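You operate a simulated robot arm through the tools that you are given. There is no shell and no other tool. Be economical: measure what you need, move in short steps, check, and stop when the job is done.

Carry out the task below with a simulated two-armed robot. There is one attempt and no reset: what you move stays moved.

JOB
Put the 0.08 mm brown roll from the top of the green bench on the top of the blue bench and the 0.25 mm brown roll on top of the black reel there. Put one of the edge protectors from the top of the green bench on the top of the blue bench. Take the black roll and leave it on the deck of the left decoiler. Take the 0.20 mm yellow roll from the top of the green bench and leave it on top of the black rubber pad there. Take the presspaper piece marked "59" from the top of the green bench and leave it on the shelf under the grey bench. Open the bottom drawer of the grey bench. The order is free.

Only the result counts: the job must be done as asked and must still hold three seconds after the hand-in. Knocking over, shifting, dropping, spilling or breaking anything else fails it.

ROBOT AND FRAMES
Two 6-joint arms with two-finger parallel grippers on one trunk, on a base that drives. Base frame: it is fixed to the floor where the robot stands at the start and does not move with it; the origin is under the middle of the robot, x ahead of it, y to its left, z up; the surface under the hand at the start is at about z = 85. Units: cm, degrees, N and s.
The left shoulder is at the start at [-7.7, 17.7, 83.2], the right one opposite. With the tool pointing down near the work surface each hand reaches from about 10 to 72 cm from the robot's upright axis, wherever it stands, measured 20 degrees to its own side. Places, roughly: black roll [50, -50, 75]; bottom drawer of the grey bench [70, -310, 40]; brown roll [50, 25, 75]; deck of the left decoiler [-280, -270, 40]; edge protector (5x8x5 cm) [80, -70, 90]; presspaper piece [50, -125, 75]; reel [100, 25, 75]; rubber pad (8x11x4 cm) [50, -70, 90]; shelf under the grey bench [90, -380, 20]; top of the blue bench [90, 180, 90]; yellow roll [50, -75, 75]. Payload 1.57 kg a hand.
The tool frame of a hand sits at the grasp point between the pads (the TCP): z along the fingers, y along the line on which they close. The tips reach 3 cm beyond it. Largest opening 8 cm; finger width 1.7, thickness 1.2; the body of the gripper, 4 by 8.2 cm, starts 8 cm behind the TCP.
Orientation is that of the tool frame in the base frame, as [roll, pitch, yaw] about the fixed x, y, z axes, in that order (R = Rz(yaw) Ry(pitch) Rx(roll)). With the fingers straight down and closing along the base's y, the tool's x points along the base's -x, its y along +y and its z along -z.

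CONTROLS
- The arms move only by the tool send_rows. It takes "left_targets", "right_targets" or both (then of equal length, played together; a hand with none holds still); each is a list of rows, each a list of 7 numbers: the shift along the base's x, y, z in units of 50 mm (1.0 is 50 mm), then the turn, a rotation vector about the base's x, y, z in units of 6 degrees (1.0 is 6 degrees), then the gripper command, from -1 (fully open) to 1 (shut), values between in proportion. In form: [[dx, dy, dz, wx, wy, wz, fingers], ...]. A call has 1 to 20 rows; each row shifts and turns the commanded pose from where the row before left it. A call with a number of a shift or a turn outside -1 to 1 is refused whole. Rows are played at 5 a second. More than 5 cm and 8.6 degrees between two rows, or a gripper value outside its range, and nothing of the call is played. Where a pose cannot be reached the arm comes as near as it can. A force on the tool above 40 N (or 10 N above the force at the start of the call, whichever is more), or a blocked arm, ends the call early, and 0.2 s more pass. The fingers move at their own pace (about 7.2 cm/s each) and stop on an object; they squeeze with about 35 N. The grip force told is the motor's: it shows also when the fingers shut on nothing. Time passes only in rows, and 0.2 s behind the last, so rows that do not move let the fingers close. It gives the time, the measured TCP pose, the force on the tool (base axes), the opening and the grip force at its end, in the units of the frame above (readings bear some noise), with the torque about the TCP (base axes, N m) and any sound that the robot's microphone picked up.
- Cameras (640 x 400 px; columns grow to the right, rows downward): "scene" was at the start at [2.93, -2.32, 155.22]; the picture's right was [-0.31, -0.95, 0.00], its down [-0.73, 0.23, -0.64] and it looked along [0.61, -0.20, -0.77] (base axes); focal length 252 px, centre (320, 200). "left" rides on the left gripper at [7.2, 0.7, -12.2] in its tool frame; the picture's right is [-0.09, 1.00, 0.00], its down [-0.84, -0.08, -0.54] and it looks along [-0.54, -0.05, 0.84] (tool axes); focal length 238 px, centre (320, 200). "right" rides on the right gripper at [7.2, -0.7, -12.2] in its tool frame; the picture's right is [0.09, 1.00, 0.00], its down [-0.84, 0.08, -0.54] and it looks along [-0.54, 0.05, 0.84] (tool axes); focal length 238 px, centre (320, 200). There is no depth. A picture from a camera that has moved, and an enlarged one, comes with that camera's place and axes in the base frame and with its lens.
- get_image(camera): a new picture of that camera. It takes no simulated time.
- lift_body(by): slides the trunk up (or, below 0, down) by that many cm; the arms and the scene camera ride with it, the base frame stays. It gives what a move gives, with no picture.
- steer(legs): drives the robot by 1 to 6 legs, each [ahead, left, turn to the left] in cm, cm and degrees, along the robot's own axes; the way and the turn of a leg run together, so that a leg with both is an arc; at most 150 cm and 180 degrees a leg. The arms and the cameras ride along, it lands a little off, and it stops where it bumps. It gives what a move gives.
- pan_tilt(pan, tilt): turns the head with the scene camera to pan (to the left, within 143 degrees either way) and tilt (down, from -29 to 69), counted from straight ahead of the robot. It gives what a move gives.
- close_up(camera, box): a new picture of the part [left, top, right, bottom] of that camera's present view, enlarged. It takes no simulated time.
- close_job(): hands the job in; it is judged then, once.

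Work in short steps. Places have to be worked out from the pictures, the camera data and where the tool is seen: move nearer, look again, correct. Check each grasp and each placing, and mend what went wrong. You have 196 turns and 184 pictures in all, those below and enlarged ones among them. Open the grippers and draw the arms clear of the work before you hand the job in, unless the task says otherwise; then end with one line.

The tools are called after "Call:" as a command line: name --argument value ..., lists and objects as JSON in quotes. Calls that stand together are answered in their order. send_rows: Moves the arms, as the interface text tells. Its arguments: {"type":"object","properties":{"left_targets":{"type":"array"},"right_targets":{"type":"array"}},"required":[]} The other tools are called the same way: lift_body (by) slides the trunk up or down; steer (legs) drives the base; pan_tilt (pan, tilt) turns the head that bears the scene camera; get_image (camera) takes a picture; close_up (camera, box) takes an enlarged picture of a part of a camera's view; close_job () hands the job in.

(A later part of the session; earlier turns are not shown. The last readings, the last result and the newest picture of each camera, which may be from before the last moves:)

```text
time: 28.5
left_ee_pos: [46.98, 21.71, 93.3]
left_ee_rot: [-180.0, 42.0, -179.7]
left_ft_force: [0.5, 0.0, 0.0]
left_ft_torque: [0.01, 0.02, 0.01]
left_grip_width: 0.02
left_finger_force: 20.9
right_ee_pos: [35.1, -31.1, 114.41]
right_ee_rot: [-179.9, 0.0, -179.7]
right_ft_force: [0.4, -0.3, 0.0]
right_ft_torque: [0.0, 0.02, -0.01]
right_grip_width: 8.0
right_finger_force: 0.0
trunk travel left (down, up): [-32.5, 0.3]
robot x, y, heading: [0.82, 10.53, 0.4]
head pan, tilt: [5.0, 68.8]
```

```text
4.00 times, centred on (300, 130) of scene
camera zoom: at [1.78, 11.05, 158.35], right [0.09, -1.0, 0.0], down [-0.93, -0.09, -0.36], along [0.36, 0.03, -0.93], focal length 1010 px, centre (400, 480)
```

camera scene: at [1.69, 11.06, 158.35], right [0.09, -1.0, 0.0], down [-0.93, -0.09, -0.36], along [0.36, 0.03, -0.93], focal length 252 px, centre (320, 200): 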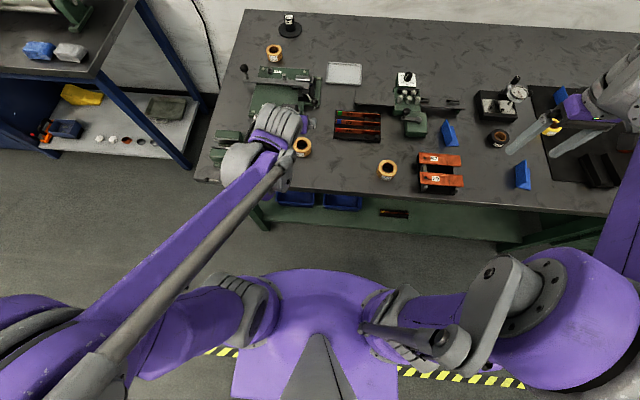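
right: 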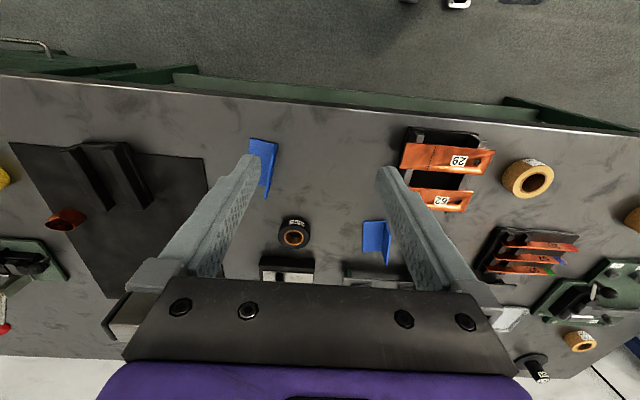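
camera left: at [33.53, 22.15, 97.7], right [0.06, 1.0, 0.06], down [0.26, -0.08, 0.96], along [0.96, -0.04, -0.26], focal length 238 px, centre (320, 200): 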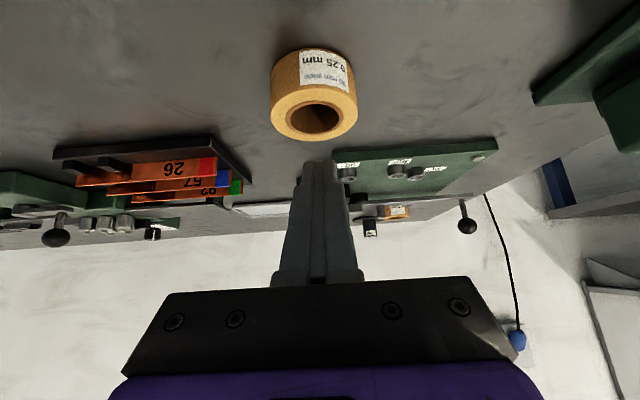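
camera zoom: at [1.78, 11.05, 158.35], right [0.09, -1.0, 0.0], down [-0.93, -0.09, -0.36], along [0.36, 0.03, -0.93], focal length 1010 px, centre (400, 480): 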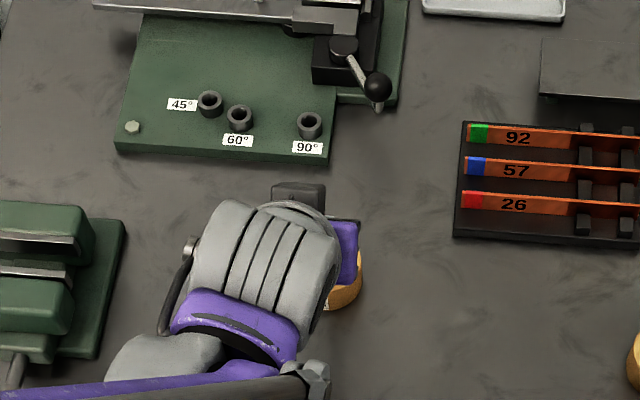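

The roll slipped out of the grip (still in its place). I look closely at the finger tips to understand the pad shape.

Call:
close_up --camera "left" --box '[240, 40, 400, 300]'

Call:
send_rows --left_targets '[[0, 0, 0.2, 0, 0, 0, -1], [0, 0, 0, 0, 0, 0, -1], [0, 0, 0, 0, 0, 0, -1]]'

Call:
close_up --camera "left" --box '[140, 20, 500, 300]'

```text
1.54 times, centred on (320, 170) of left
camera zoom: at [33.53, 22.15, 97.7], right [0.06, 1.0, 0.06], down [0.26, -0.08, 0.96], along [0.96, -0.04, -0.26], focal length 367 px, centre (320, 246)
```

zoom: 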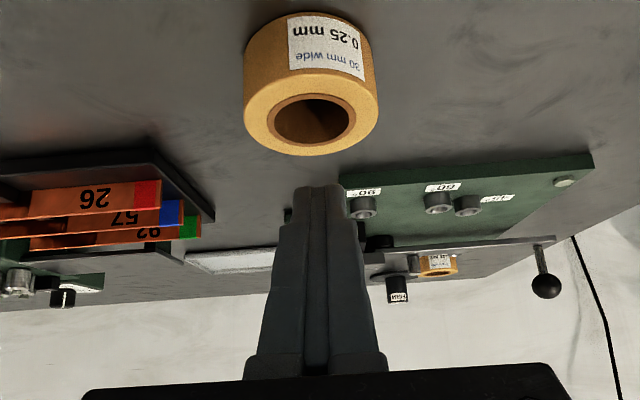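

```text
time: 29.3
left_ee_pos: [46.81, 21.5, 94.36]
left_ee_rot: [179.9, 42.0, -179.7]
left_ft_force: [-0.4, 0.6, 0.2]
left_ft_torque: [0.03, -0.01, 0.03]
left_grip_width: 7.99
left_finger_force: 0.0
right_ee_pos: [34.93, -31.22, 114.38]
right_ee_rot: [-180.0, 0.0, -179.7]
right_ft_force: [0.9, -0.1, -1.1]
right_ft_torque: [0.0, -0.01, -0.01]
right_grip_width: 8.0
right_finger_force: 0.1
trunk travel left (down, up): [-32.5, 0.3]
robot x, y, heading: [0.59, 10.79, 0.2]
head pan, tilt: [5.0, 68.8]
```

```text
1.43 times, centred on (320, 160) of left
camera zoom: at [33.44, 22.07, 98.66], right [0.06, 1.0, 0.06], down [0.26, -0.08, 0.96], along [0.96, -0.04, -0.26], focal length 340 px, centre (320, 257)
```

zoom: 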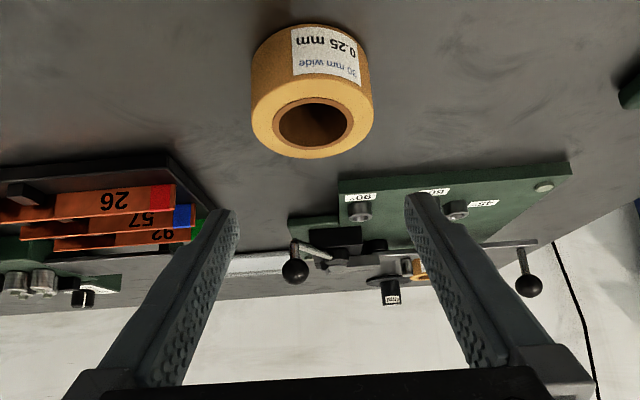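

The pads are straight. I retry: lower precisely, close while still, and lift in small steps while watching the width.

Call:
send_rows --left_targets '[[0.04, 0, -0.6, 0, 0, 0, -1], [0, 0, -0.5, 0, 0, 0, -1], [0, 0, -0.14, 0, 0, 0, -1], [0, 0, 0, 0, 0, 0, -1]]'

Call:
send_rows --left_targets '[[0, 0, 0, 0, 0, 0, 0], [0, 0, 0, 0, 0, 0, 1], [0, 0, 0, 0, 0, 0, 1], [0, 0, 0, 0, 0, 0, 1]]'

Call:
get_image --camera "left"

Call:
send_rows --left_targets '[[0, 0, 0.1, 0, 0, 0, 1], [0, 0, 0.1, 0, 0, 0, 1], [0, 0, 0, 0, 0, 0, 1]]'

Call:
get_image --camera "left"

```text
time: 30.3
left_ee_pos: [46.97, 21.26, 88.21]
left_ee_rot: [179.9, 42.0, -179.7]
left_ft_force: [-0.5, -0.1, 0.3]
left_ft_torque: [0.02, 0.04, -0.01]
left_grip_width: 7.99
left_finger_force: 0.0
right_ee_pos: [34.97, -31.09, 114.41]
right_ee_rot: [179.9, 0.0, -179.8]
right_ft_force: [0.1, 0.5, -0.7]
right_ft_torque: [0.01, -0.01, 0.01]
right_grip_width: 7.98
right_finger_force: 0.1
trunk travel left (down, up): [-32.5, 0.3]
robot x, y, heading: [0.53, 10.47, 0.1]
head pan, tilt: [5.0, 68.8]
```

```text
time: 31.3
left_ee_pos: [47.09, 21.47, 88.33]
left_ee_rot: [180.0, 41.8, -179.7]
left_ft_force: [0.0, 0.7, 0.2]
left_ft_torque: [0.01, -0.04, 0.01]
left_grip_width: 5.62
left_finger_force: 35.1
right_ee_pos: [34.86, -31.1, 114.51]
right_ee_rot: [179.9, 0.0, -179.7]
right_ft_force: [0.1, 0.0, -1.0]
right_ft_torque: [-0.03, 0.0, -0.01]
right_grip_width: 7.99
right_finger_force: 0.0
trunk travel left (down, up): [-32.5, 0.3]
robot x, y, heading: [0.52, 10.58, 0.3]
head pan, tilt: [5.0, 68.8]
```

```text
143 pictures are left
camera left: at [33.58, 21.95, 92.5], right [0.06, 1.0, 0.06], down [0.26, -0.08, 0.96], along [0.96, -0.04, -0.26], focal length 238 px, centre (320, 200)
```

left: 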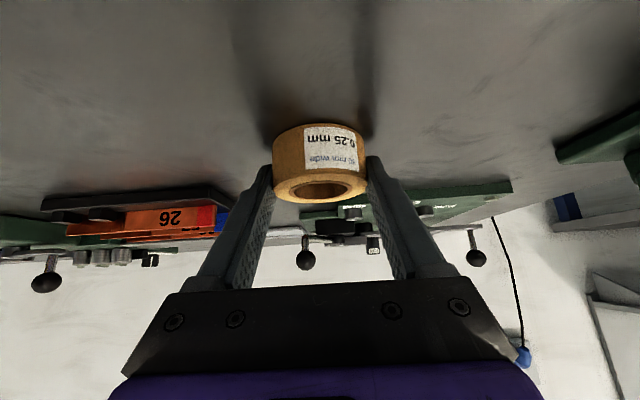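

```text
time: 32.1
left_ee_pos: [47.04, 21.47, 89.18]
left_ee_rot: [179.9, 42.0, -179.7]
left_ft_force: [0.5, -0.7, 0.2]
left_ft_torque: [0.0, -0.02, 0.01]
left_grip_width: 5.63
left_finger_force: 35.5
right_ee_pos: [34.91, -31.07, 114.47]
right_ee_rot: [-180.0, 0.0, -179.7]
right_ft_force: [0.0, 0.3, 0.6]
right_ft_torque: [0.04, 0.01, -0.01]
right_grip_width: 8.0
right_finger_force: 0.0
trunk travel left (down, up): [-32.5, 0.3]
robot x, y, heading: [0.66, 10.42, 0.3]
head pan, tilt: [5.0, 68.8]
```

```text
142 pictures are left
camera left: at [33.62, 21.98, 93.41], right [0.06, 1.0, 0.06], down [0.26, -0.08, 0.96], along [0.96, -0.04, -0.26], focal length 238 px, centre (320, 200)
```

left: 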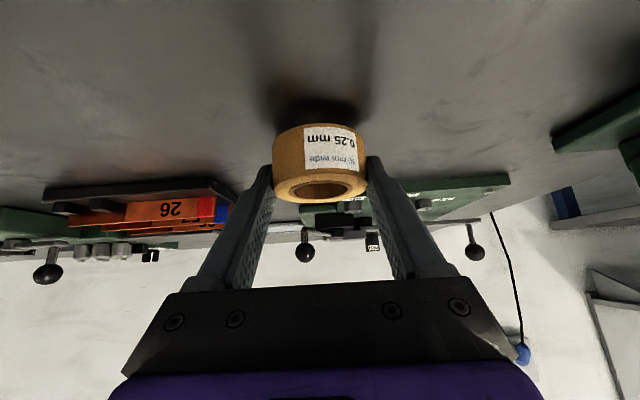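

It lifts, but 5.63 means a chord behind the roll's centre. I set it down, move 1 cm forward and regrip.

Call:
send_rows --left_targets '[[0, 0, -0.1, 0, 0, 0, 1], [0, 0, -0.07, 0, 0, 0, 1], [0, 0, 0, 0, 0, 0, 0], [0, 0, 0, 0, 0, 0, -0.8], [0.2, 0, 0, 0, 0, 0, -1], [0, 0, 0, 0, 0, 0, 0], [0, 0, 0, 0, 0, 0, 1], [0, 0, 0, 0, 0, 0, 1], [0, 0, 0, 0, 0, 0, 1]]'

Call:
get_image --camera "left"

```text
time: 34.1
left_ee_pos: [47.96, 21.33, 88.31]
left_ee_rot: [180.0, 42.0, -179.7]
left_ft_force: [-0.1, -0.1, -0.5]
left_ft_torque: [0.01, 0.0, 0.0]
left_grip_width: 5.6
left_finger_force: 35.0
right_ee_pos: [35.0, -31.1, 114.33]
right_ee_rot: [180.0, 0.0, -179.8]
right_ft_force: [0.2, 0.3, -0.7]
right_ft_torque: [-0.01, -0.02, -0.02]
right_grip_width: 7.98
right_finger_force: 0.0
trunk travel left (down, up): [-32.5, 0.3]
robot x, y, heading: [0.88, 10.33, 0.4]
head pan, tilt: [5.0, 68.8]
```

```text
141 pictures are left
camera left: at [34.56, 22.01, 92.6], right [0.06, 1.0, 0.06], down [0.26, -0.08, 0.96], along [0.96, -0.04, -0.26], focal length 238 px, centre (320, 200)
```

left: 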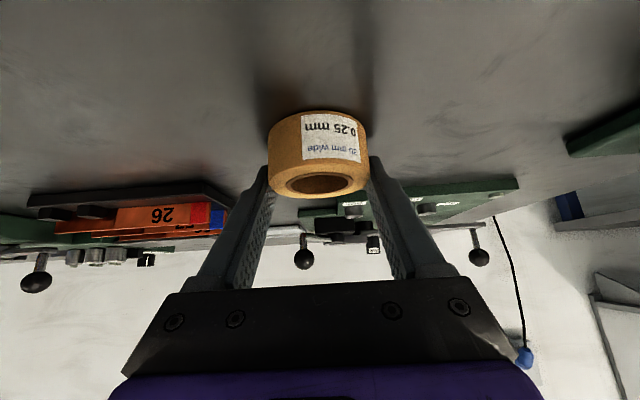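

Width is about the same, so the roll is just ~5.6 wide across the pads. I lift it slowly and check.

Call:
send_rows --left_targets '[[0, 0, 0.1, 0, 0, 0, 1], [0, 0, 0.2, 0, 0, 0, 1], [0, 0, 0.3, 0, 0, 0, 1], [0, 0, 0.4, 0, 0, 0, 1], [0, 0, 0.4, 0, 0, 0, 1], [0, 0, 0.4, 0, 0, 0, 1], [0, 0, 0, 0, 0, 0, 1]]'

Call:
get_image --camera "left"

```text
time: 35.7
left_ee_pos: [48.14, 21.31, 97.4]
left_ee_rot: [179.9, 42.0, -179.6]
left_ft_force: [-0.4, 1.2, 0.1]
left_ft_torque: [0.02, -0.01, -0.02]
left_grip_width: 5.61
left_finger_force: 35.7
right_ee_pos: [34.94, -31.14, 114.38]
right_ee_rot: [180.0, 0.0, -179.7]
right_ft_force: [-1.2, -0.3, 0.2]
right_ft_torque: [0.01, 0.0, -0.02]
right_grip_width: 7.98
right_finger_force: 0.0
trunk travel left (down, up): [-32.5, 0.3]
robot x, y, heading: [0.59, 10.83, 0.5]
head pan, tilt: [5.0, 68.8]
```

```text
140 pictures are left
camera left: at [34.59, 21.86, 101.58], right [0.06, 1.0, 0.06], down [0.26, -0.08, 0.96], along [0.96, -0.04, -0.26], focal length 238 px, centre (320, 200)
```

left: 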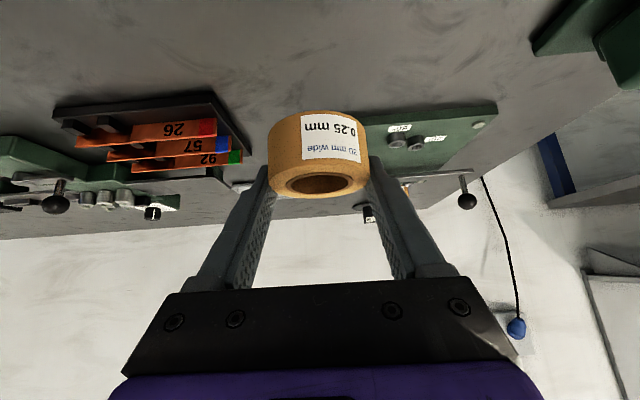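

Held well. Roll centre is about 0.6 cm behind the TCP. I raise it further before driving in.

Call:
send_rows --left_targets '[[0, 0, 0.7, 0, 0, 0, 1], [0, 0, 0.7, 0, 0, 0, 1], [0, 0.5, 0.6, 0, 0, 0, 1], [0, 0.7, 0, 0, 0, 0, 1], [0, 0.7, 0, 0, 0, 0, 1], [0, 0.4, 0, 0, 0, 0, 1], [0, 0, 0, 0, 0, 0, 1]]'

Call:
get_image --camera "left"

```text
time: 37.3
left_ee_pos: [48.09, 33.07, 107.12]
left_ee_rot: [180.0, 42.1, -179.6]
left_ft_force: [-0.8, -0.6, -0.3]
left_ft_torque: [0.0, 0.0, 0.02]
left_grip_width: 5.6
left_finger_force: 35.1
right_ee_pos: [34.99, -31.2, 114.36]
right_ee_rot: [180.0, 0.1, -179.6]
right_ft_force: [-0.6, 0.0, 0.5]
right_ft_torque: [0.01, -0.01, 0.01]
right_grip_width: 8.01
right_finger_force: 0.1
trunk travel left (down, up): [-32.5, 0.3]
robot x, y, heading: [0.82, 10.33, 0.1]
head pan, tilt: [5.0, 68.8]
```

```text
139 pictures are left
camera left: at [34.65, 33.63, 111.47], right [0.06, 1.0, 0.06], down [0.26, -0.08, 0.96], along [0.96, -0.04, -0.26], focal length 238 px, centre (320, 200)
```

left: 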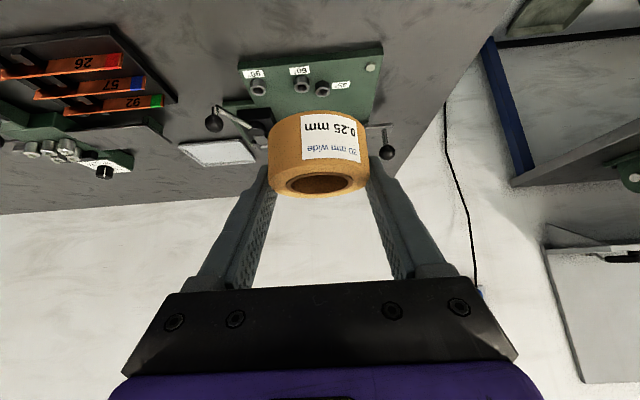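

Secure. I drive 25 cm ahead.

Call:
steer --legs '[[25, 0, 0]]'

Call:
send_rows --left_targets '[[0.8, 0, 0, 0, 0, 0, 1], [0.8, 0, 0, 0, 0, 0, 1], [0.8, 0, 0, 0, 0, 0, 1], [0.8, 0, 0, 0, 0, 0, 1], [0.8, 0, 0, 0, 0, 0, 1], [0.8, 0, 0, 0, 0, 0, 1], [0.8, 0, 0, 0, 0, 0, 1], [0.6, 0, 0, 0, 0, 0, 1], [0, 0, 0, 0, 0, 0, 1]]'

Call:
get_image --camera "left"

Call:
close_up --camera "scene" --box '[200, 20, 340, 120]'

```text
time: 39.2
left_ee_pos: [72.73, 33.13, 107.21]
left_ee_rot: [-179.9, 42.1, -179.7]
left_ft_force: [0.7, 0.5, -0.3]
left_ft_torque: [0.01, 0.0, -0.04]
left_grip_width: 5.62
left_finger_force: 35.1
right_ee_pos: [59.48, -30.98, 114.54]
right_ee_rot: [-180.0, 0.0, -179.8]
right_ft_force: [0.6, 0.4, -0.1]
right_ft_torque: [0.0, 0.02, 0.0]
right_grip_width: 8.0
right_finger_force: 0.1
trunk travel left (down, up): [-32.5, 0.3]
robot x, y, heading: [25.47, 10.64, 0.4]
head pan, tilt: [5.0, 68.8]
stopped in leg 1: the robot was blocked; the commanded pose is now the measured one
```

```text
time: 41.2
left_ee_pos: [103.59, 33.38, 107.48]
left_ee_rot: [180.0, 42.2, -179.7]
left_ft_force: [-0.2, -0.1, -1.3]
left_ft_torque: [0.01, 0.0, 0.03]
left_grip_width: 5.59
left_finger_force: 35.1
right_ee_pos: [59.42, -30.97, 114.52]
right_ee_rot: [180.0, 0.2, -179.8]
right_ft_force: [0.2, -0.9, 0.3]
right_ft_torque: [0.01, -0.03, 0.0]
right_grip_width: 7.98
right_finger_force: 0.0
trunk travel left (down, up): [-32.5, 0.3]
robot x, y, heading: [25.78, 10.82, 0.5]
head pan, tilt: [5.0, 68.8]
```

```text
138 pictures are left
camera left: at [90.1, 33.92, 111.67], right [0.06, 1.0, 0.06], down [0.26, -0.08, 0.96], along [0.96, -0.04, -0.26], focal length 238 px, centre (320, 200)
```

left: 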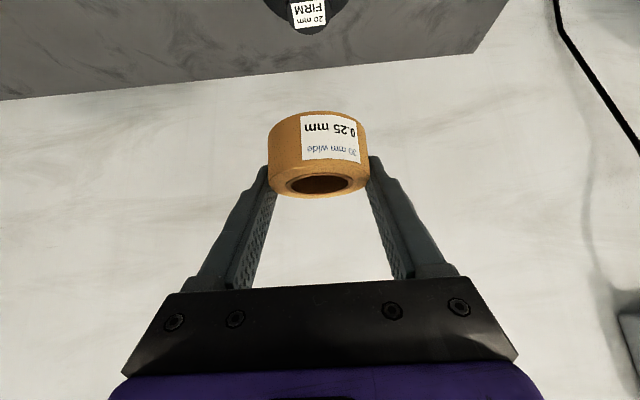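

```text
4.00 times, centred on (270, 70) of scene
camera zoom: at [26.06, 11.23, 158.35], right [0.09, -1.0, 0.0], down [-0.93, -0.09, -0.37], along [0.36, 0.03, -0.93], focal length 1010 px, centre (520, 720)
```

zoom: 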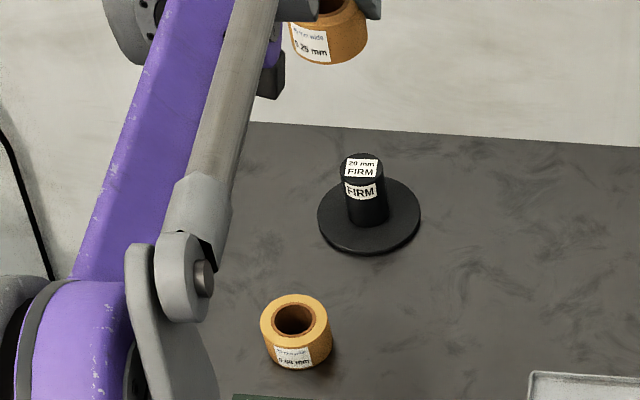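

Aligned in y. I go 2 cm forward and lower to z≈96.5, then look.

Call:
send_rows --left_targets '[[0.42, 0, -0.4, 0, 0, 0, 1], [0, 0, -0.6, 0, 0, 0, 1], [0, 0, -0.6, 0, 0, 0, 1], [0, 0, -0.6, 0, 0, 0, 1], [0, 0, 0, 0, 0, 0, 1]]'

Call:
close_up --camera "scene" --box '[240, 20, 320, 90]'

Call:
get_image --camera "left"

```text
time: 42.4
left_ee_pos: [105.71, 33.22, 96.38]
left_ee_rot: [180.0, 42.2, -179.8]
left_ft_force: [0.6, 0.3, 0.4]
left_ft_torque: [0.02, 0.01, -0.01]
left_grip_width: 5.59
left_finger_force: 34.7
right_ee_pos: [59.45, -30.99, 114.5]
right_ee_rot: [179.9, 0.1, -179.8]
right_ft_force: [0.5, 0.7, -0.3]
right_ft_torque: [0.0, -0.01, 0.0]
right_grip_width: 8.02
right_finger_force: 0.1
trunk travel left (down, up): [-32.5, 0.3]
robot x, y, heading: [25.68, 10.95, 0.1]
head pan, tilt: [5.0, 68.8]
```

```text
5.71 times, centred on (280, 55) of scene
camera zoom: at [26.06, 11.23, 158.35], right [0.09, -1.0, 0.0], down [-0.93, -0.09, -0.37], along [0.36, 0.03, -0.93], focal length 1442 px, centre (549, 1029)
```

zoom: 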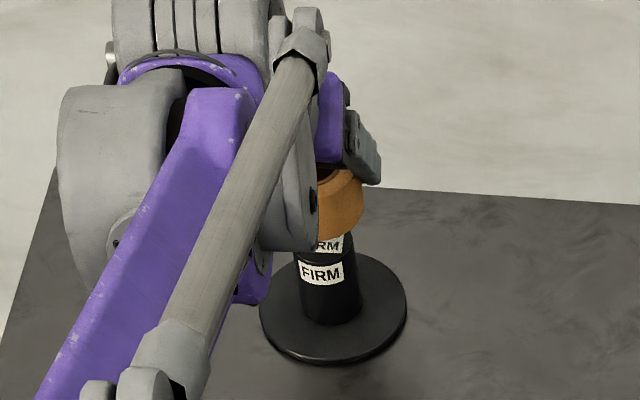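

```text
135 pictures are left
camera left: at [92.26, 33.72, 100.61], right [0.06, 1.0, 0.06], down [0.26, -0.08, 0.96], along [0.96, -0.04, -0.26], focal length 238 px, centre (320, 200)
```

left: 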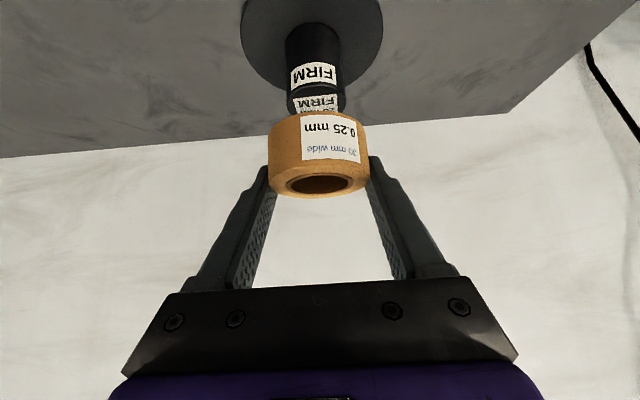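

Aligned within a few mm. I lower in small steps until contact.

Call:
send_rows --left_targets '[[0, 0, -0.16, 0, 0, 0, 1], [0, 0, -0.1, 0, 0, 0, 1], [0, 0, 0, 0, 0, 0, 1]]'

Call:
send_rows --left_targets '[[0, 0, -0.06, 0, 0, 0, 1], [0, 0, 0, 0, 0, 0, 1]]'

Call:
send_rows --left_targets '[[0, 0, -0.06, 0, 0, 0, 1], [0, 0, 0, 0, 0, 0, 1]]'

Call:
close_up --camera "scene" --box '[240, 20, 320, 90]'

```text
time: 43.2
left_ee_pos: [105.81, 33.18, 95.16]
left_ee_rot: [-180.0, 42.2, -179.7]
left_ft_force: [0.5, 0.5, -1.2]
left_ft_torque: [-0.01, -0.04, 0.01]
left_grip_width: 5.6
left_finger_force: 34.7
right_ee_pos: [59.34, -31.03, 114.58]
right_ee_rot: [180.0, 0.2, -179.7]
right_ft_force: [0.3, 0.2, 0.3]
right_ft_torque: [-0.02, -0.06, -0.04]
right_grip_width: 8.03
right_finger_force: 0.0
trunk travel left (down, up): [-32.5, 0.3]
robot x, y, heading: [25.69, 10.46, -0.0]
head pan, tilt: [5.0, 68.8]
```

```text
time: 43.8
left_ee_pos: [105.86, 33.16, 94.89]
left_ee_rot: [180.0, 42.3, -179.6]
left_ft_force: [-0.2, 0.1, -0.2]
left_ft_torque: [0.0, -0.01, 0.02]
left_grip_width: 5.61
left_finger_force: 35.6
right_ee_pos: [59.47, -30.99, 114.52]
right_ee_rot: [-179.9, 0.2, -179.8]
right_ft_force: [-0.8, 0.0, -0.3]
right_ft_torque: [0.0, -0.02, -0.01]
right_grip_width: 7.99
right_finger_force: 0.0
trunk travel left (down, up): [-32.5, 0.3]
robot x, y, heading: [25.69, 10.78, 0.3]
head pan, tilt: [5.0, 68.8]
```

```text
time: 44.4
left_ee_pos: [105.78, 33.1, 94.61]
left_ee_rot: [180.0, 42.2, -179.7]
left_ft_force: [0.1, -0.4, -0.5]
left_ft_torque: [0.01, -0.03, 0.0]
left_grip_width: 5.61
left_finger_force: 34.4
right_ee_pos: [59.44, -30.98, 114.55]
right_ee_rot: [180.0, 0.2, -179.8]
right_ft_force: [0.9, 1.0, 0.7]
right_ft_torque: [0.01, 0.03, 0.02]
right_grip_width: 8.0
right_finger_force: 0.1
trunk travel left (down, up): [-32.5, 0.3]
robot x, y, heading: [25.85, 10.92, 0.6]
head pan, tilt: [5.0, 68.8]
```

```text
5.71 times, centred on (280, 55) of scene
camera zoom: at [26.06, 11.23, 158.35], right [0.09, -1.0, 0.0], down [-0.93, -0.09, -0.37], along [0.36, 0.03, -0.93], focal length 1442 px, centre (549, 1029)
```

zoom: 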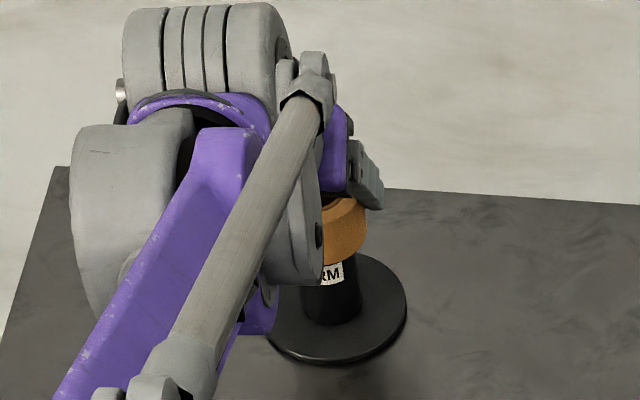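

No contact yet; I go on in 3 mm steps.

Call:
send_rows --left_targets '[[0, 0, -0.06, 0, 0, 0, 1], [0, 0, 0, 0, 0, 0, 1]]'

Call:
send_rows --left_targets '[[0, 0, -0.06, 0, 0, 0, 1], [0, 0, 0, 0, 0, 0, 1]]'

Call:
get_image --camera "left"

```text
time: 45.0
left_ee_pos: [105.71, 33.23, 94.26]
left_ee_rot: [-180.0, 42.1, -179.6]
left_ft_force: [-0.2, 1.0, -1.2]
left_ft_torque: [0.0, -0.01, 0.0]
left_grip_width: 5.63
left_finger_force: 34.9
right_ee_pos: [59.41, -30.93, 114.59]
right_ee_rot: [179.9, 0.2, -179.8]
right_ft_force: [0.7, 0.1, 0.2]
right_ft_torque: [0.01, -0.02, 0.0]
right_grip_width: 8.0
right_finger_force: 0.0
trunk travel left (down, up): [-32.5, 0.3]
robot x, y, heading: [25.42, 10.59, 0.3]
head pan, tilt: [5.0, 68.8]
```

```text
time: 45.6
left_ee_pos: [105.81, 33.28, 94.01]
left_ee_rot: [180.0, 42.1, -179.7]
left_ft_force: [0.5, 0.0, -0.3]
left_ft_torque: [0.01, 0.01, 0.0]
left_grip_width: 5.59
left_finger_force: 35.0
right_ee_pos: [59.38, -30.95, 114.51]
right_ee_rot: [-179.9, 0.2, -179.8]
right_ft_force: [0.1, -0.6, -0.3]
right_ft_torque: [0.0, -0.01, 0.0]
right_grip_width: 7.98
right_finger_force: 0.1
trunk travel left (down, up): [-32.5, 0.3]
robot x, y, heading: [25.76, 10.67, 0.4]
head pan, tilt: [5.0, 68.8]
```

```text
133 pictures are left
camera left: at [92.38, 33.85, 98.16], right [0.06, 1.0, 0.06], down [0.26, -0.08, 0.96], along [0.96, -0.04, -0.26], focal length 238 px, centre (320, 200)
```

left: 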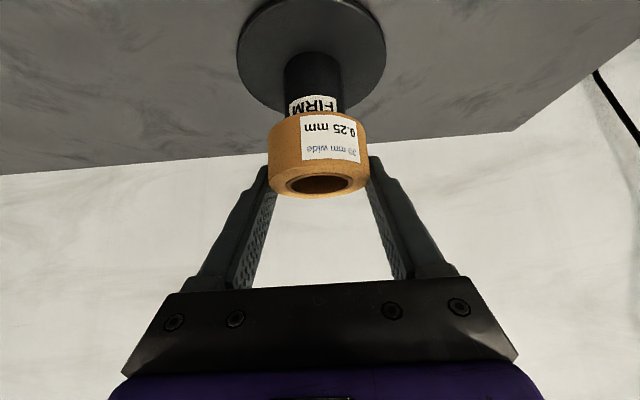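

Still no contact. Two more 3 mm steps.

Call:
send_rows --left_targets '[[0, 0, -0.06, 0, 0, 0, 1], [0, 0, 0, 0, 0, 0, 1]]'

Call:
send_rows --left_targets '[[0, 0, -0.06, 0, 0, 0, 1], [0, 0, 0, 0, 0, 0, 1]]'

Call:
close_up --camera "left" --box '[220, 40, 420, 220]'

```text
time: 46.2
left_ee_pos: [105.87, 33.04, 93.77]
left_ee_rot: [-180.0, 42.3, -179.8]
left_ft_force: [2.7, 0.8, 12.1]
left_ft_torque: [0.04, 0.13, -0.04]
left_grip_width: 5.62
left_finger_force: 35.2
right_ee_pos: [59.46, -30.93, 114.45]
right_ee_rot: [-179.9, 0.2, -179.8]
right_ft_force: [-1.1, -0.1, 0.1]
right_ft_torque: [-0.02, 0.02, -0.04]
right_grip_width: 8.0
right_finger_force: 0.0
trunk travel left (down, up): [-32.5, 0.3]
robot x, y, heading: [25.94, 10.76, 0.3]
head pan, tilt: [5.0, 68.8]
```

```text
time: 46.8
left_ee_pos: [105.82, 33.12, 93.81]
left_ee_rot: [-179.9, 42.5, -179.6]
left_ft_force: [4.3, 3.2, 32.1]
left_ft_torque: [0.1, 0.34, -0.04]
left_grip_width: 5.6
left_finger_force: 35.3
right_ee_pos: [59.52, -30.9, 114.68]
right_ee_rot: [-180.0, 0.3, -179.7]
right_ft_force: [0.2, 1.3, -0.2]
right_ft_torque: [0.02, 0.02, 0.0]
right_grip_width: 7.99
right_finger_force: 0.0
trunk travel left (down, up): [-32.5, 0.3]
robot x, y, heading: [25.7, 10.41, 0.6]
head pan, tilt: [5.0, 68.8]
```

```text
2.22 times, centred on (320, 130) of left
camera zoom: at [92.27, 33.76, 97.87], right [0.06, 1.0, 0.06], down [0.25, -0.08, 0.96], along [0.97, -0.04, -0.26], focal length 530 px, centre (320, 356)
```

zoom: 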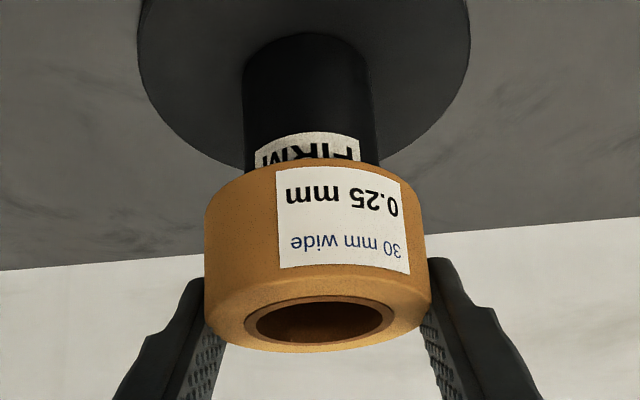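

Contact (32 N) at TCP z 93.8. Before releasing I want to check centring along x, so I relieve the pressure and bring the right hand's camera for a side view.

Call:
send_rows --left_targets '[[0, 0, 0.07, 0, 0, 0, 1], [0, 0, 0, 0, 0, 0, 1], [0, 0, 0, 0, 0, 0, 1], [0, 0, 0, 0, 0, 0, 1], [0, 0, 0, 0, 0, 0, 1], [0, 0, 0, 0, 0, 0, 1], [0, 0, 0, 0, 0, 0, 1], [0, 0, 0, 0, 0, 0, 1], [0, 0, 0, 0, 0, 0, 1]]' --right_targets '[[0.4, 0.6, 0, 0, 0, 1, -1], [0.4, 0.6, 0, 0, 0, 1, -1], [0.4, 0.6, 0, 0, 0, 1, -1], [0.4, 0.6, 0, 0, 0, 1, -1], [0.4, 0.6, 0, 0, 0, 1, -1], [0.4, 0.6, 0, 0, 0, 1, -1], [0.4, 0.6, 0, 0, 0, 1, -1], [0.4, 0.6, 0, 0, 0, 1, -1], [0, 0, 0, 0, 0, 0.5, -1]]'

Call:
get_image --camera "right"

```text
time: 48.8
left_ee_pos: [105.69, 33.13, 93.8]
left_ee_rot: [180.0, 42.2, -179.7]
left_ft_force: [-0.3, -0.1, -1.6]
left_ft_torque: [-0.01, 0.01, 0.0]
left_grip_width: 5.62
left_finger_force: 35.0
right_ee_pos: [75.42, -6.96, 114.51]
right_ee_rot: [-179.9, 0.1, -128.6]
right_ft_force: [0.1, 0.0, 0.0]
right_ft_torque: [0.0, -0.03, 0.0]
right_grip_width: 8.02
right_finger_force: 0.1
trunk travel left (down, up): [-32.5, 0.3]
robot x, y, heading: [25.8, 10.68, 0.3]
head pan, tilt: [5.0, 68.8]
```

```text
131 pictures are left
camera right: at [71.38, -12.96, 126.67], right [-0.83, 0.55, 0.0], down [0.46, 0.7, 0.54], along [0.3, 0.45, -0.84], focal length 238 px, centre (320, 200)
```

right: 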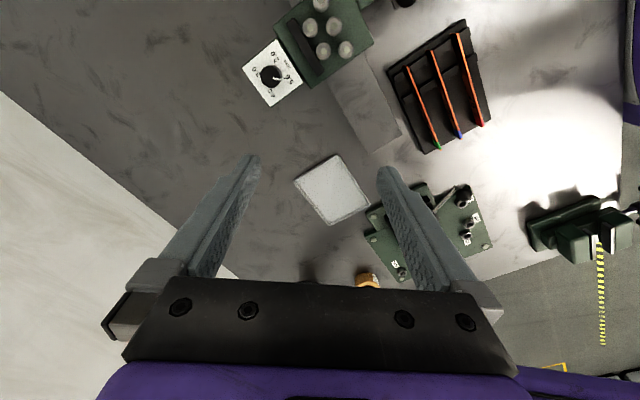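

The reel is hidden behind the gripper; I tilt the right hand by 42°.

Call:
send_rows --right_targets '[[0, 0, 0, 0.83, -0.55, 0, -1], [0, 0, 0, 0.83, -0.55, 0, -1], [0, 0, 0, 0.83, -0.55, 0, -1], [0, 0, 0, 0.83, -0.55, 0, -1], [0, 0, 0, 0.83, -0.55, 0, -1], [0, 0, 0, 0.83, -0.55, 0, -1], [0, 0, 0, 0.83, -0.55, 0, -1], [0, 0, 0, 0, 0, 0, -1]]'

Call:
get_image --camera "right"

```text
time: 50.6
left_ee_pos: [105.76, 33.21, 93.82]
left_ee_rot: [-180.0, 42.2, -179.7]
left_ft_force: [-0.4, 0.2, -1.5]
left_ft_torque: [0.01, 0.01, 0.0]
left_grip_width: 5.6
left_finger_force: 35.2
right_ee_pos: [75.41, -7.03, 114.6]
right_ee_rot: [175.4, 41.9, -130.4]
right_ft_force: [-0.2, 0.3, -0.7]
right_ft_torque: [0.0, -0.04, 0.03]
right_grip_width: 8.0
right_finger_force: 0.1
trunk travel left (down, up): [-32.5, 0.3]
robot x, y, heading: [25.4, 10.5, 0.5]
head pan, tilt: [5.0, 68.8]
```

```text
130 pictures are left
camera right: at [67.96, -18.23, 118.73], right [-0.83, 0.55, 0.0], down [0.14, 0.22, 0.96], along [0.53, 0.8, -0.26], focal length 238 px, centre (320, 200)
```

right: 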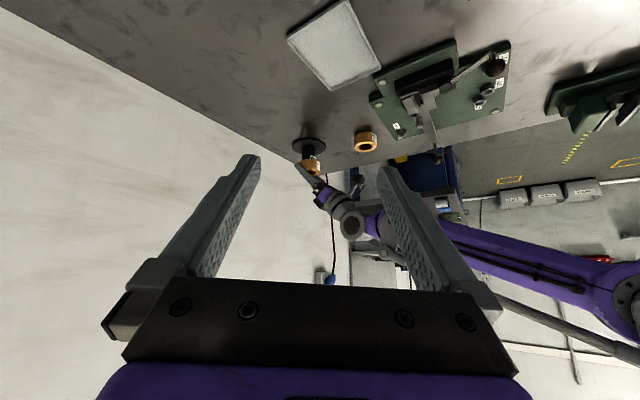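

Now the reel and held roll are visible; I enlarge.

Call:
close_up --camera "right" --box '[285, 125, 345, 195]'

```text
5.71 times, centred on (315, 160) of right
camera zoom: at [67.96, -18.23, 118.73], right [-0.83, 0.55, 0.0], down [0.14, 0.22, 0.96], along [0.53, 0.8, -0.26], focal length 1362 px, centre (349, 429)
```

zoom: 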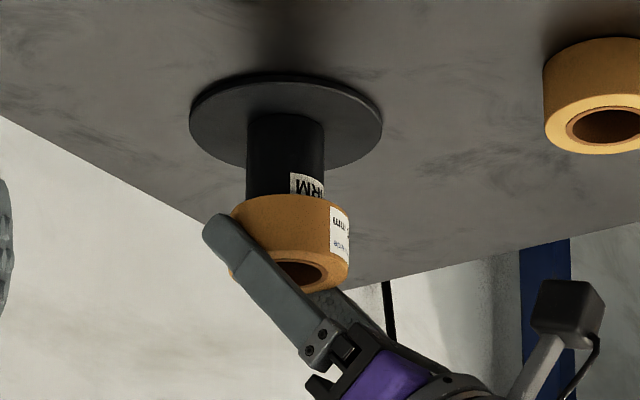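

Roll and post axes coincide within ~2 mm in this view. I lower 2–3 mm to touch, open and rise.

Call:
send_rows --left_targets '[[0, 0, -0.04, 0, 0, 0, 1], [0, 0, 0, 0, 0, 0, 0.2], [0, 0, 0, 0, 0, 0, -0.4], [0, 0, 0, 0, 0, 0, -1], [0, 0, 0, 0, 0, 0, -1], [0, 0, 0, 0, 0, 0, -1]]'

Call:
close_up --camera "right" --box '[285, 125, 345, 195]'

```text
time: 52.0
left_ee_pos: [105.66, 33.14, 93.54]
left_ee_rot: [-179.9, 42.2, -179.6]
left_ft_force: [-0.2, -0.1, 0.3]
left_ft_torque: [0.0, 0.0, 0.02]
left_grip_width: 7.99
left_finger_force: 0.0
right_ee_pos: [75.34, -6.96, 114.59]
right_ee_rot: [175.5, 41.7, -130.4]
right_ft_force: [-0.5, 0.7, -0.1]
right_ft_torque: [-0.01, 0.0, 0.04]
right_grip_width: 8.01
right_finger_force: 0.0
trunk travel left (down, up): [-32.5, 0.3]
robot x, y, heading: [25.49, 10.77, 0.3]
head pan, tilt: [5.0, 68.8]
```

```text
5.71 times, centred on (315, 160) of right
camera zoom: at [67.94, -18.22, 118.79], right [-0.83, 0.55, 0.0], down [0.14, 0.22, 0.96], along [0.53, 0.8, -0.26], focal length 1362 px, centre (349, 429)
```

zoom: 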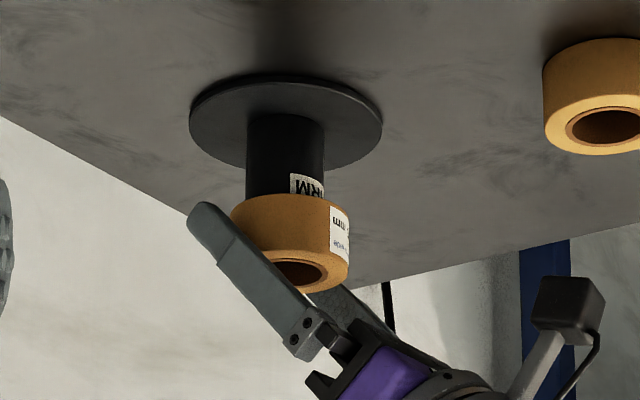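

It rests on the post. I raise the hand straight up, then look.

Call:
send_rows --left_targets '[[0, 0, 0.3, 0, 0, 0, -1], [0, 0, 0.5, 0, 0, 0, -1], [0, 0, 0.8, 0, 0, 0, -1], [0, 0, 0.8, 0, 0, 0, -1], [0, 0, 0, 0, 0, 0, -1]]'

Call:
close_up --camera "right" --box '[285, 110, 385, 210]'

Call:
get_image --camera "left"

```text
time: 53.2
left_ee_pos: [105.83, 33.17, 105.75]
left_ee_rot: [-180.0, 42.2, -179.6]
left_ft_force: [-0.1, 1.2, -0.6]
left_ft_torque: [-0.02, 0.01, 0.03]
left_grip_width: 8.0
left_finger_force: 0.1
right_ee_pos: [75.46, -6.98, 114.57]
right_ee_rot: [175.5, 41.7, -130.5]
right_ft_force: [0.7, 0.2, -0.1]
right_ft_torque: [-0.02, -0.03, 0.01]
right_grip_width: 7.99
right_finger_force: 0.1
trunk travel left (down, up): [-32.5, 0.3]
robot x, y, heading: [25.62, 10.53, 0.3]
head pan, tilt: [5.0, 68.8]
```

```text
4.00 times, centred on (335, 160) of right
camera zoom: at [67.96, -18.21, 118.75], right [-0.83, 0.55, 0.0], down [0.14, 0.22, 0.96], along [0.53, 0.8, -0.26], focal length 953 px, centre (260, 360)
```

zoom: 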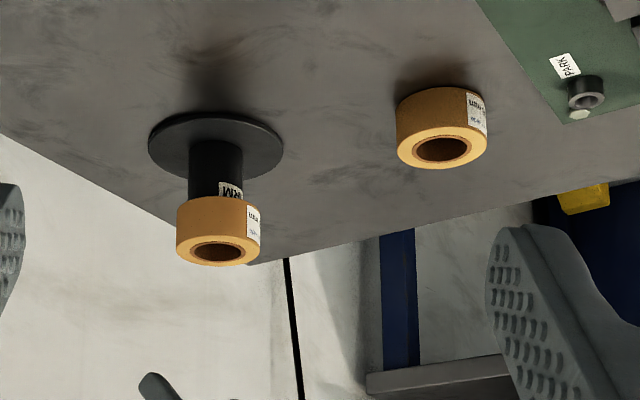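

```text
126 pictures are left
camera left: at [92.34, 33.73, 109.88], right [0.06, 1.0, 0.06], down [0.26, -0.08, 0.96], along [0.96, -0.04, -0.26], focal length 238 px, centre (320, 200)
```

left: 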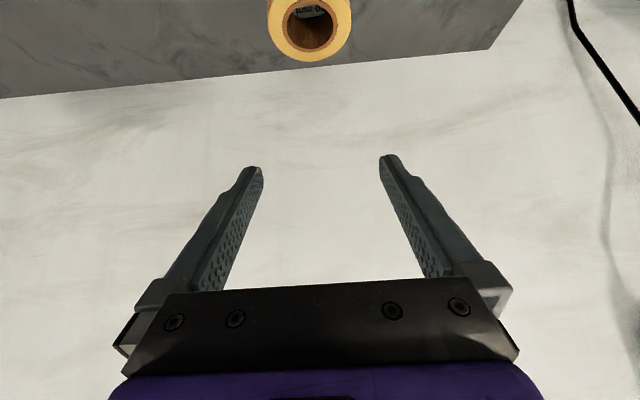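

Placed well. Now I bring the left hand upright over the 0.08 roll, and untilt the right hand in parallel.

Call:
send_rows --left_targets '[[-0.45, 0.12, 0.2, 0, 1, 0, -1], [-0.45, 0.12, 0, 0, 1, 0, -1], [-0.45, 0.12, 0, 0, 1, 0, -1], [-0.45, 0.12, 0, 0, 1, 0, -1], [-0.45, 0.12, 0, 0, 1, 0, -1], [-0.45, 0.12, 0, 0, 1, 0, -1], [-0.45, 0.12, 0, 0, 1, 0, -1], [0, 0, -0.3, 0, 0, 0, -1], [0, 0, 0, 0, 0, 0, -1]]' --right_targets '[[0, 0, 0, -0.83, 0.55, 0, -1], [0, 0, 0, -0.83, 0.55, 0, -1], [0, 0, 0, -0.83, 0.55, 0, -1], [0, 0, 0, -0.83, 0.55, 0, -1], [0, 0, 0, -0.83, 0.55, 0, -1], [0, 0, 0, -0.83, 0.55, 0, -1], [0, 0, 0, -0.83, 0.55, 0, -1], [0, 0, 0, 0, 0, 0, -1], [0, 0, 0, 0, 0, 0, -1]]'

Call:
get_image --camera "left"

```text
time: 55.2
left_ee_pos: [90.04, 37.58, 105.14]
left_ee_rot: [179.7, 0.0, -179.9]
left_ft_force: [0.8, 0.5, -0.1]
left_ft_torque: [0.04, 0.0, 0.03]
left_grip_width: 8.01
left_finger_force: 0.0
right_ee_pos: [75.42, -7.01, 114.56]
right_ee_rot: [-179.7, 0.2, -128.8]
right_ft_force: [-0.4, -0.4, -0.2]
right_ft_torque: [0.0, -0.01, 0.01]
right_grip_width: 8.0
right_finger_force: 0.1
trunk travel left (down, up): [-32.5, 0.3]
robot x, y, heading: [25.99, 10.63, 0.1]
head pan, tilt: [5.0, 68.8]
```

```text
125 pictures are left
camera left: at [82.88, 38.23, 117.22], right [0.09, 1.0, 0.0], down [0.84, -0.08, 0.54], along [0.54, -0.04, -0.84], focal length 238 px, centre (320, 200)
```

left: 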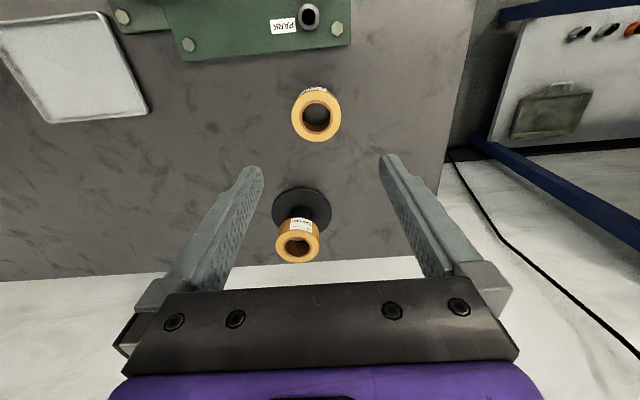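

Roll at (89.7,37.5). I descend to z≈88.5.

Call:
send_rows --left_targets '[[-0.06, 0, -0.8, 0, 0, 0, -1], [0, 0, -0.8, 0, 0, 0, -1], [0, 0, -0.8, 0, 0, 0, -1], [0, 0, -0.6, 0, 0, 0, -1], [0, 0, -0.3, 0, 0, 0, -1], [0, 0, 0, 0, 0, 0, -1]]'

Call:
get_image --camera "left"

```text
time: 56.6
left_ee_pos: [89.8, 37.23, 88.47]
left_ee_rot: [179.8, 0.2, -179.9]
left_ft_force: [-1.2, 0.2, 0.8]
left_ft_torque: [-0.02, 0.0, -0.01]
left_grip_width: 8.0
left_finger_force: 0.0
right_ee_pos: [75.33, -6.89, 114.66]
right_ee_rot: [-179.8, 0.1, -128.8]
right_ft_force: [-0.4, 0.6, -0.3]
right_ft_torque: [0.0, -0.02, -0.03]
right_grip_width: 8.0
right_finger_force: 0.1
trunk travel left (down, up): [-32.5, 0.3]
robot x, y, heading: [25.62, 11.21, 0.4]
head pan, tilt: [5.0, 68.8]
```

```text
124 pictures are left
camera left: at [82.66, 37.87, 100.69], right [0.09, 1.0, 0.0], down [0.84, -0.08, 0.54], along [0.54, -0.04, -0.84], focal length 238 px, centre (320, 200)
```

left: 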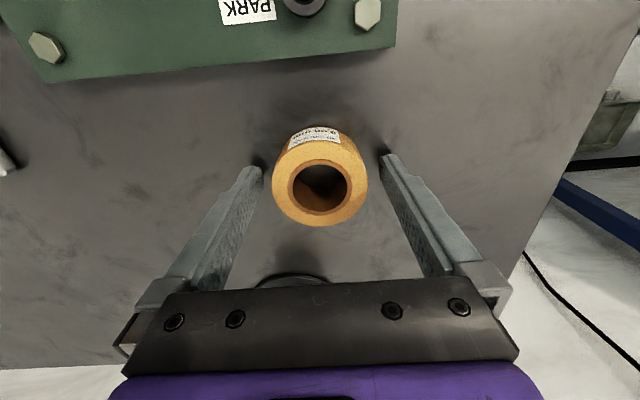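

Slightly behind by 4 mm; correct, close and lift slowly.

Call:
send_rows --left_targets '[[-0.08, 0.03, 0, 0, 0, 0, -1], [0, 0, 0, 0, 0, 0, 0], [0, 0, 0, 0, 0, 0, 1], [0, 0, 0, 0, 0, 0, 1], [0, 0, 0, 0, 0, 0, 1], [0, 0, 0.1, 0, 0, 0, 1], [0, 0, 0.2, 0, 0, 0, 1], [0, 0, 0.3, 0, 0, 0, 1], [0, 0, 0, 0, 0, 0, 1]]'

Call:
get_image --camera "left"

```text
time: 58.6
left_ee_pos: [89.53, 37.42, 91.33]
left_ee_rot: [179.8, 0.1, -179.8]
left_ft_force: [-0.8, 0.0, -0.4]
left_ft_torque: [0.03, 0.0, 0.0]
left_grip_width: 5.86
left_finger_force: 35.3
right_ee_pos: [75.44, -6.96, 114.55]
right_ee_rot: [-179.8, 0.2, -128.8]
right_ft_force: [-0.2, -0.6, -0.6]
right_ft_torque: [0.05, 0.0, -0.01]
right_grip_width: 7.99
right_finger_force: 0.1
trunk travel left (down, up): [-32.5, 0.3]
robot x, y, heading: [25.86, 10.72, 0.5]
head pan, tilt: [5.0, 68.8]
```

```text
123 pictures are left
camera left: at [82.32, 38.03, 103.53], right [0.09, 1.0, 0.0], down [0.84, -0.08, 0.54], along [0.54, -0.04, -0.84], focal length 238 px, centre (320, 200)
```

left: 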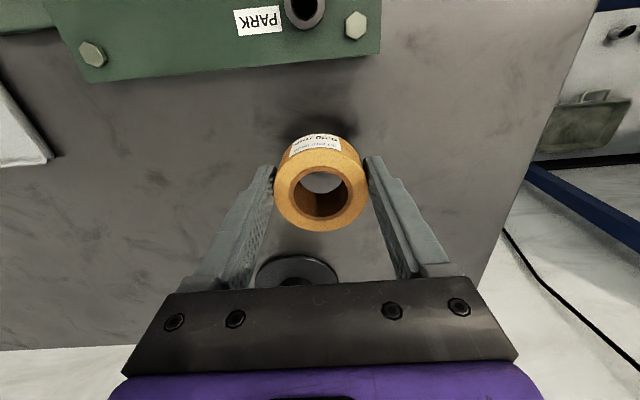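

Held (5.86 cm). I raise the left hand high and bring the right hand toward the nearest edge protector at about (57.5,-28).

Call:
send_rows --left_targets '[[0, 0, 0.7, 0, 0, 0, 1], [0, 0, 0.9, 0, 0, 0, 1], [0, 0, 0.9, 0, 0, 0, 1], [-0.2, 0, 0.9, 0, 0, 0, 1], [-0.5, 0, 0.5, 0, 0, 0, 1], [-0.5, 0, 0, 0, 0, 0, 1], [-0.5, 0, 0, 0, 0, 0, 1], [-0.5, 0, 0, 0, 0, 0, 1], [0, 0, 0, 0, 0, 0, 1]]' --right_targets '[[-0.5, -0.4, 0, 0, 0, -1, -1], [-0.5, -0.4, 0, 0, 0, -1, -1], [-0.5, -0.4, 0, 0, 0, -1, -1], [-0.5, -0.4, 0, 0, 0, -1, -1], [-0.5, -0.4, 0, 0, 0, -1, -1], [-0.5, -0.5, 0, 0, 0, -1, -1], [-0.5, -0.5, 0, 0, 0, -1, -1], [-0.5, -0.5, 0, 0, 0, -1, -1], [-0.5, -0.5, 0, 0, 0, -0.5, -1]]'

Call:
get_image --camera "right"

Call:
get_image --camera "scene"

```text
time: 60.6
left_ee_pos: [77.83, 37.64, 110.98]
left_ee_rot: [179.7, 0.2, -179.9]
left_ft_force: [0.2, -0.4, -0.8]
left_ft_torque: [0.02, 0.03, -0.02]
left_grip_width: 5.87
left_finger_force: 34.9
right_ee_pos: [52.79, -26.89, 114.41]
right_ee_rot: [179.9, 0.2, -179.8]
right_ft_force: [0.6, -0.2, 0.5]
right_ft_torque: [0.02, 0.03, -0.03]
right_grip_width: 7.99
right_finger_force: 0.1
trunk travel left (down, up): [-32.5, 0.3]
robot x, y, heading: [25.7, 10.68, 0.2]
head pan, tilt: [5.0, 68.8]
```

```text
122 pictures are left
camera right: at [45.53, -27.51, 126.57], right [-0.1, 1.0, 0.0], down [0.83, 0.08, 0.54], along [0.54, 0.05, -0.84], focal length 238 px, centre (320, 200)
```

right: 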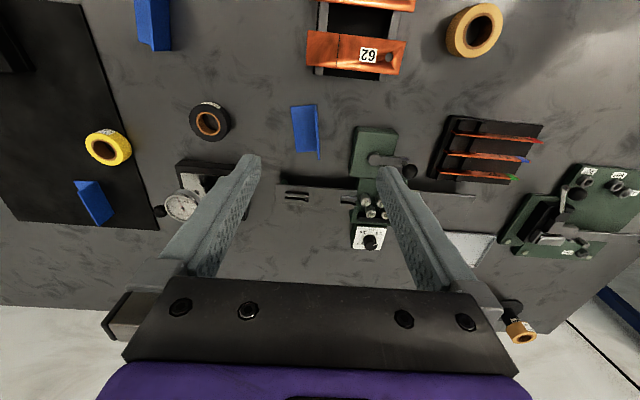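

```text
121 pictures are left
camera scene: at [26.07, 11.21, 158.35], right [0.09, -1.0, 0.0], down [-0.93, -0.09, -0.37], along [0.36, 0.03, -0.93], focal length 252 px, centre (320, 200)
```

scene: 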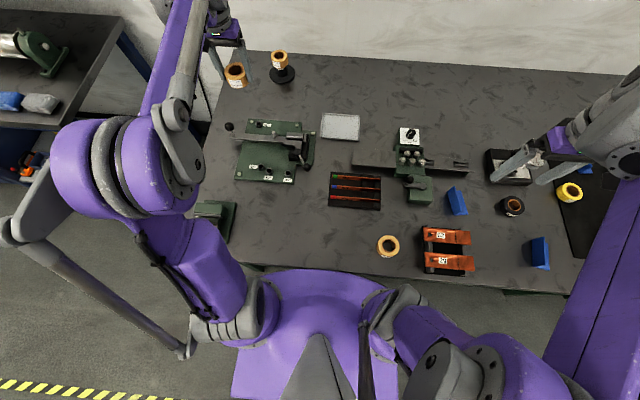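

Call:
close_up --camera "right" --box '[260, 80, 360, 170]'

Call:
close_up --camera "scene" --box '[415, 165, 495, 235]'

```text
4.44 times, centred on (310, 125) of right
camera zoom: at [45.53, -27.51, 126.57], right [-0.1, 1.0, 0.0], down [0.83, 0.08, 0.54], along [0.54, 0.05, -0.84], focal length 1059 px, centre (364, 533)
```

zoom: 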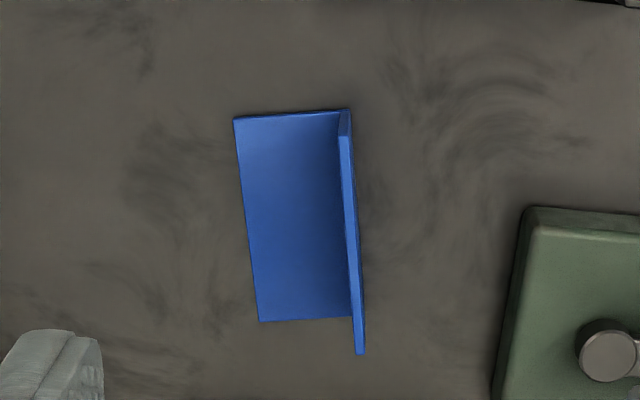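

```text
5.71 times, centred on (455, 200) of scene
camera zoom: at [26.07, 11.21, 158.35], right [0.09, -1.0, 0.0], down [-0.93, -0.09, -0.37], along [0.36, 0.03, -0.93], focal length 1442 px, centre (-451, 200)
```

zoom: 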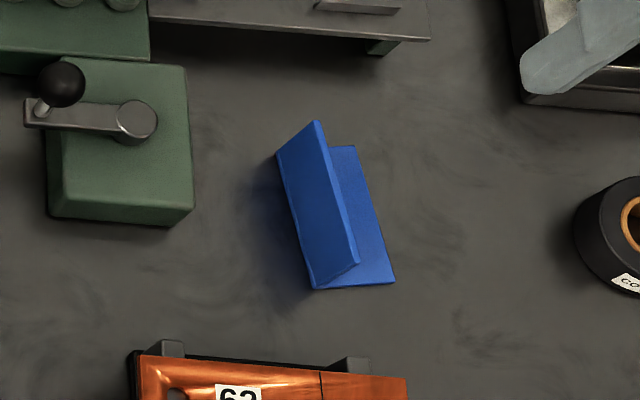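

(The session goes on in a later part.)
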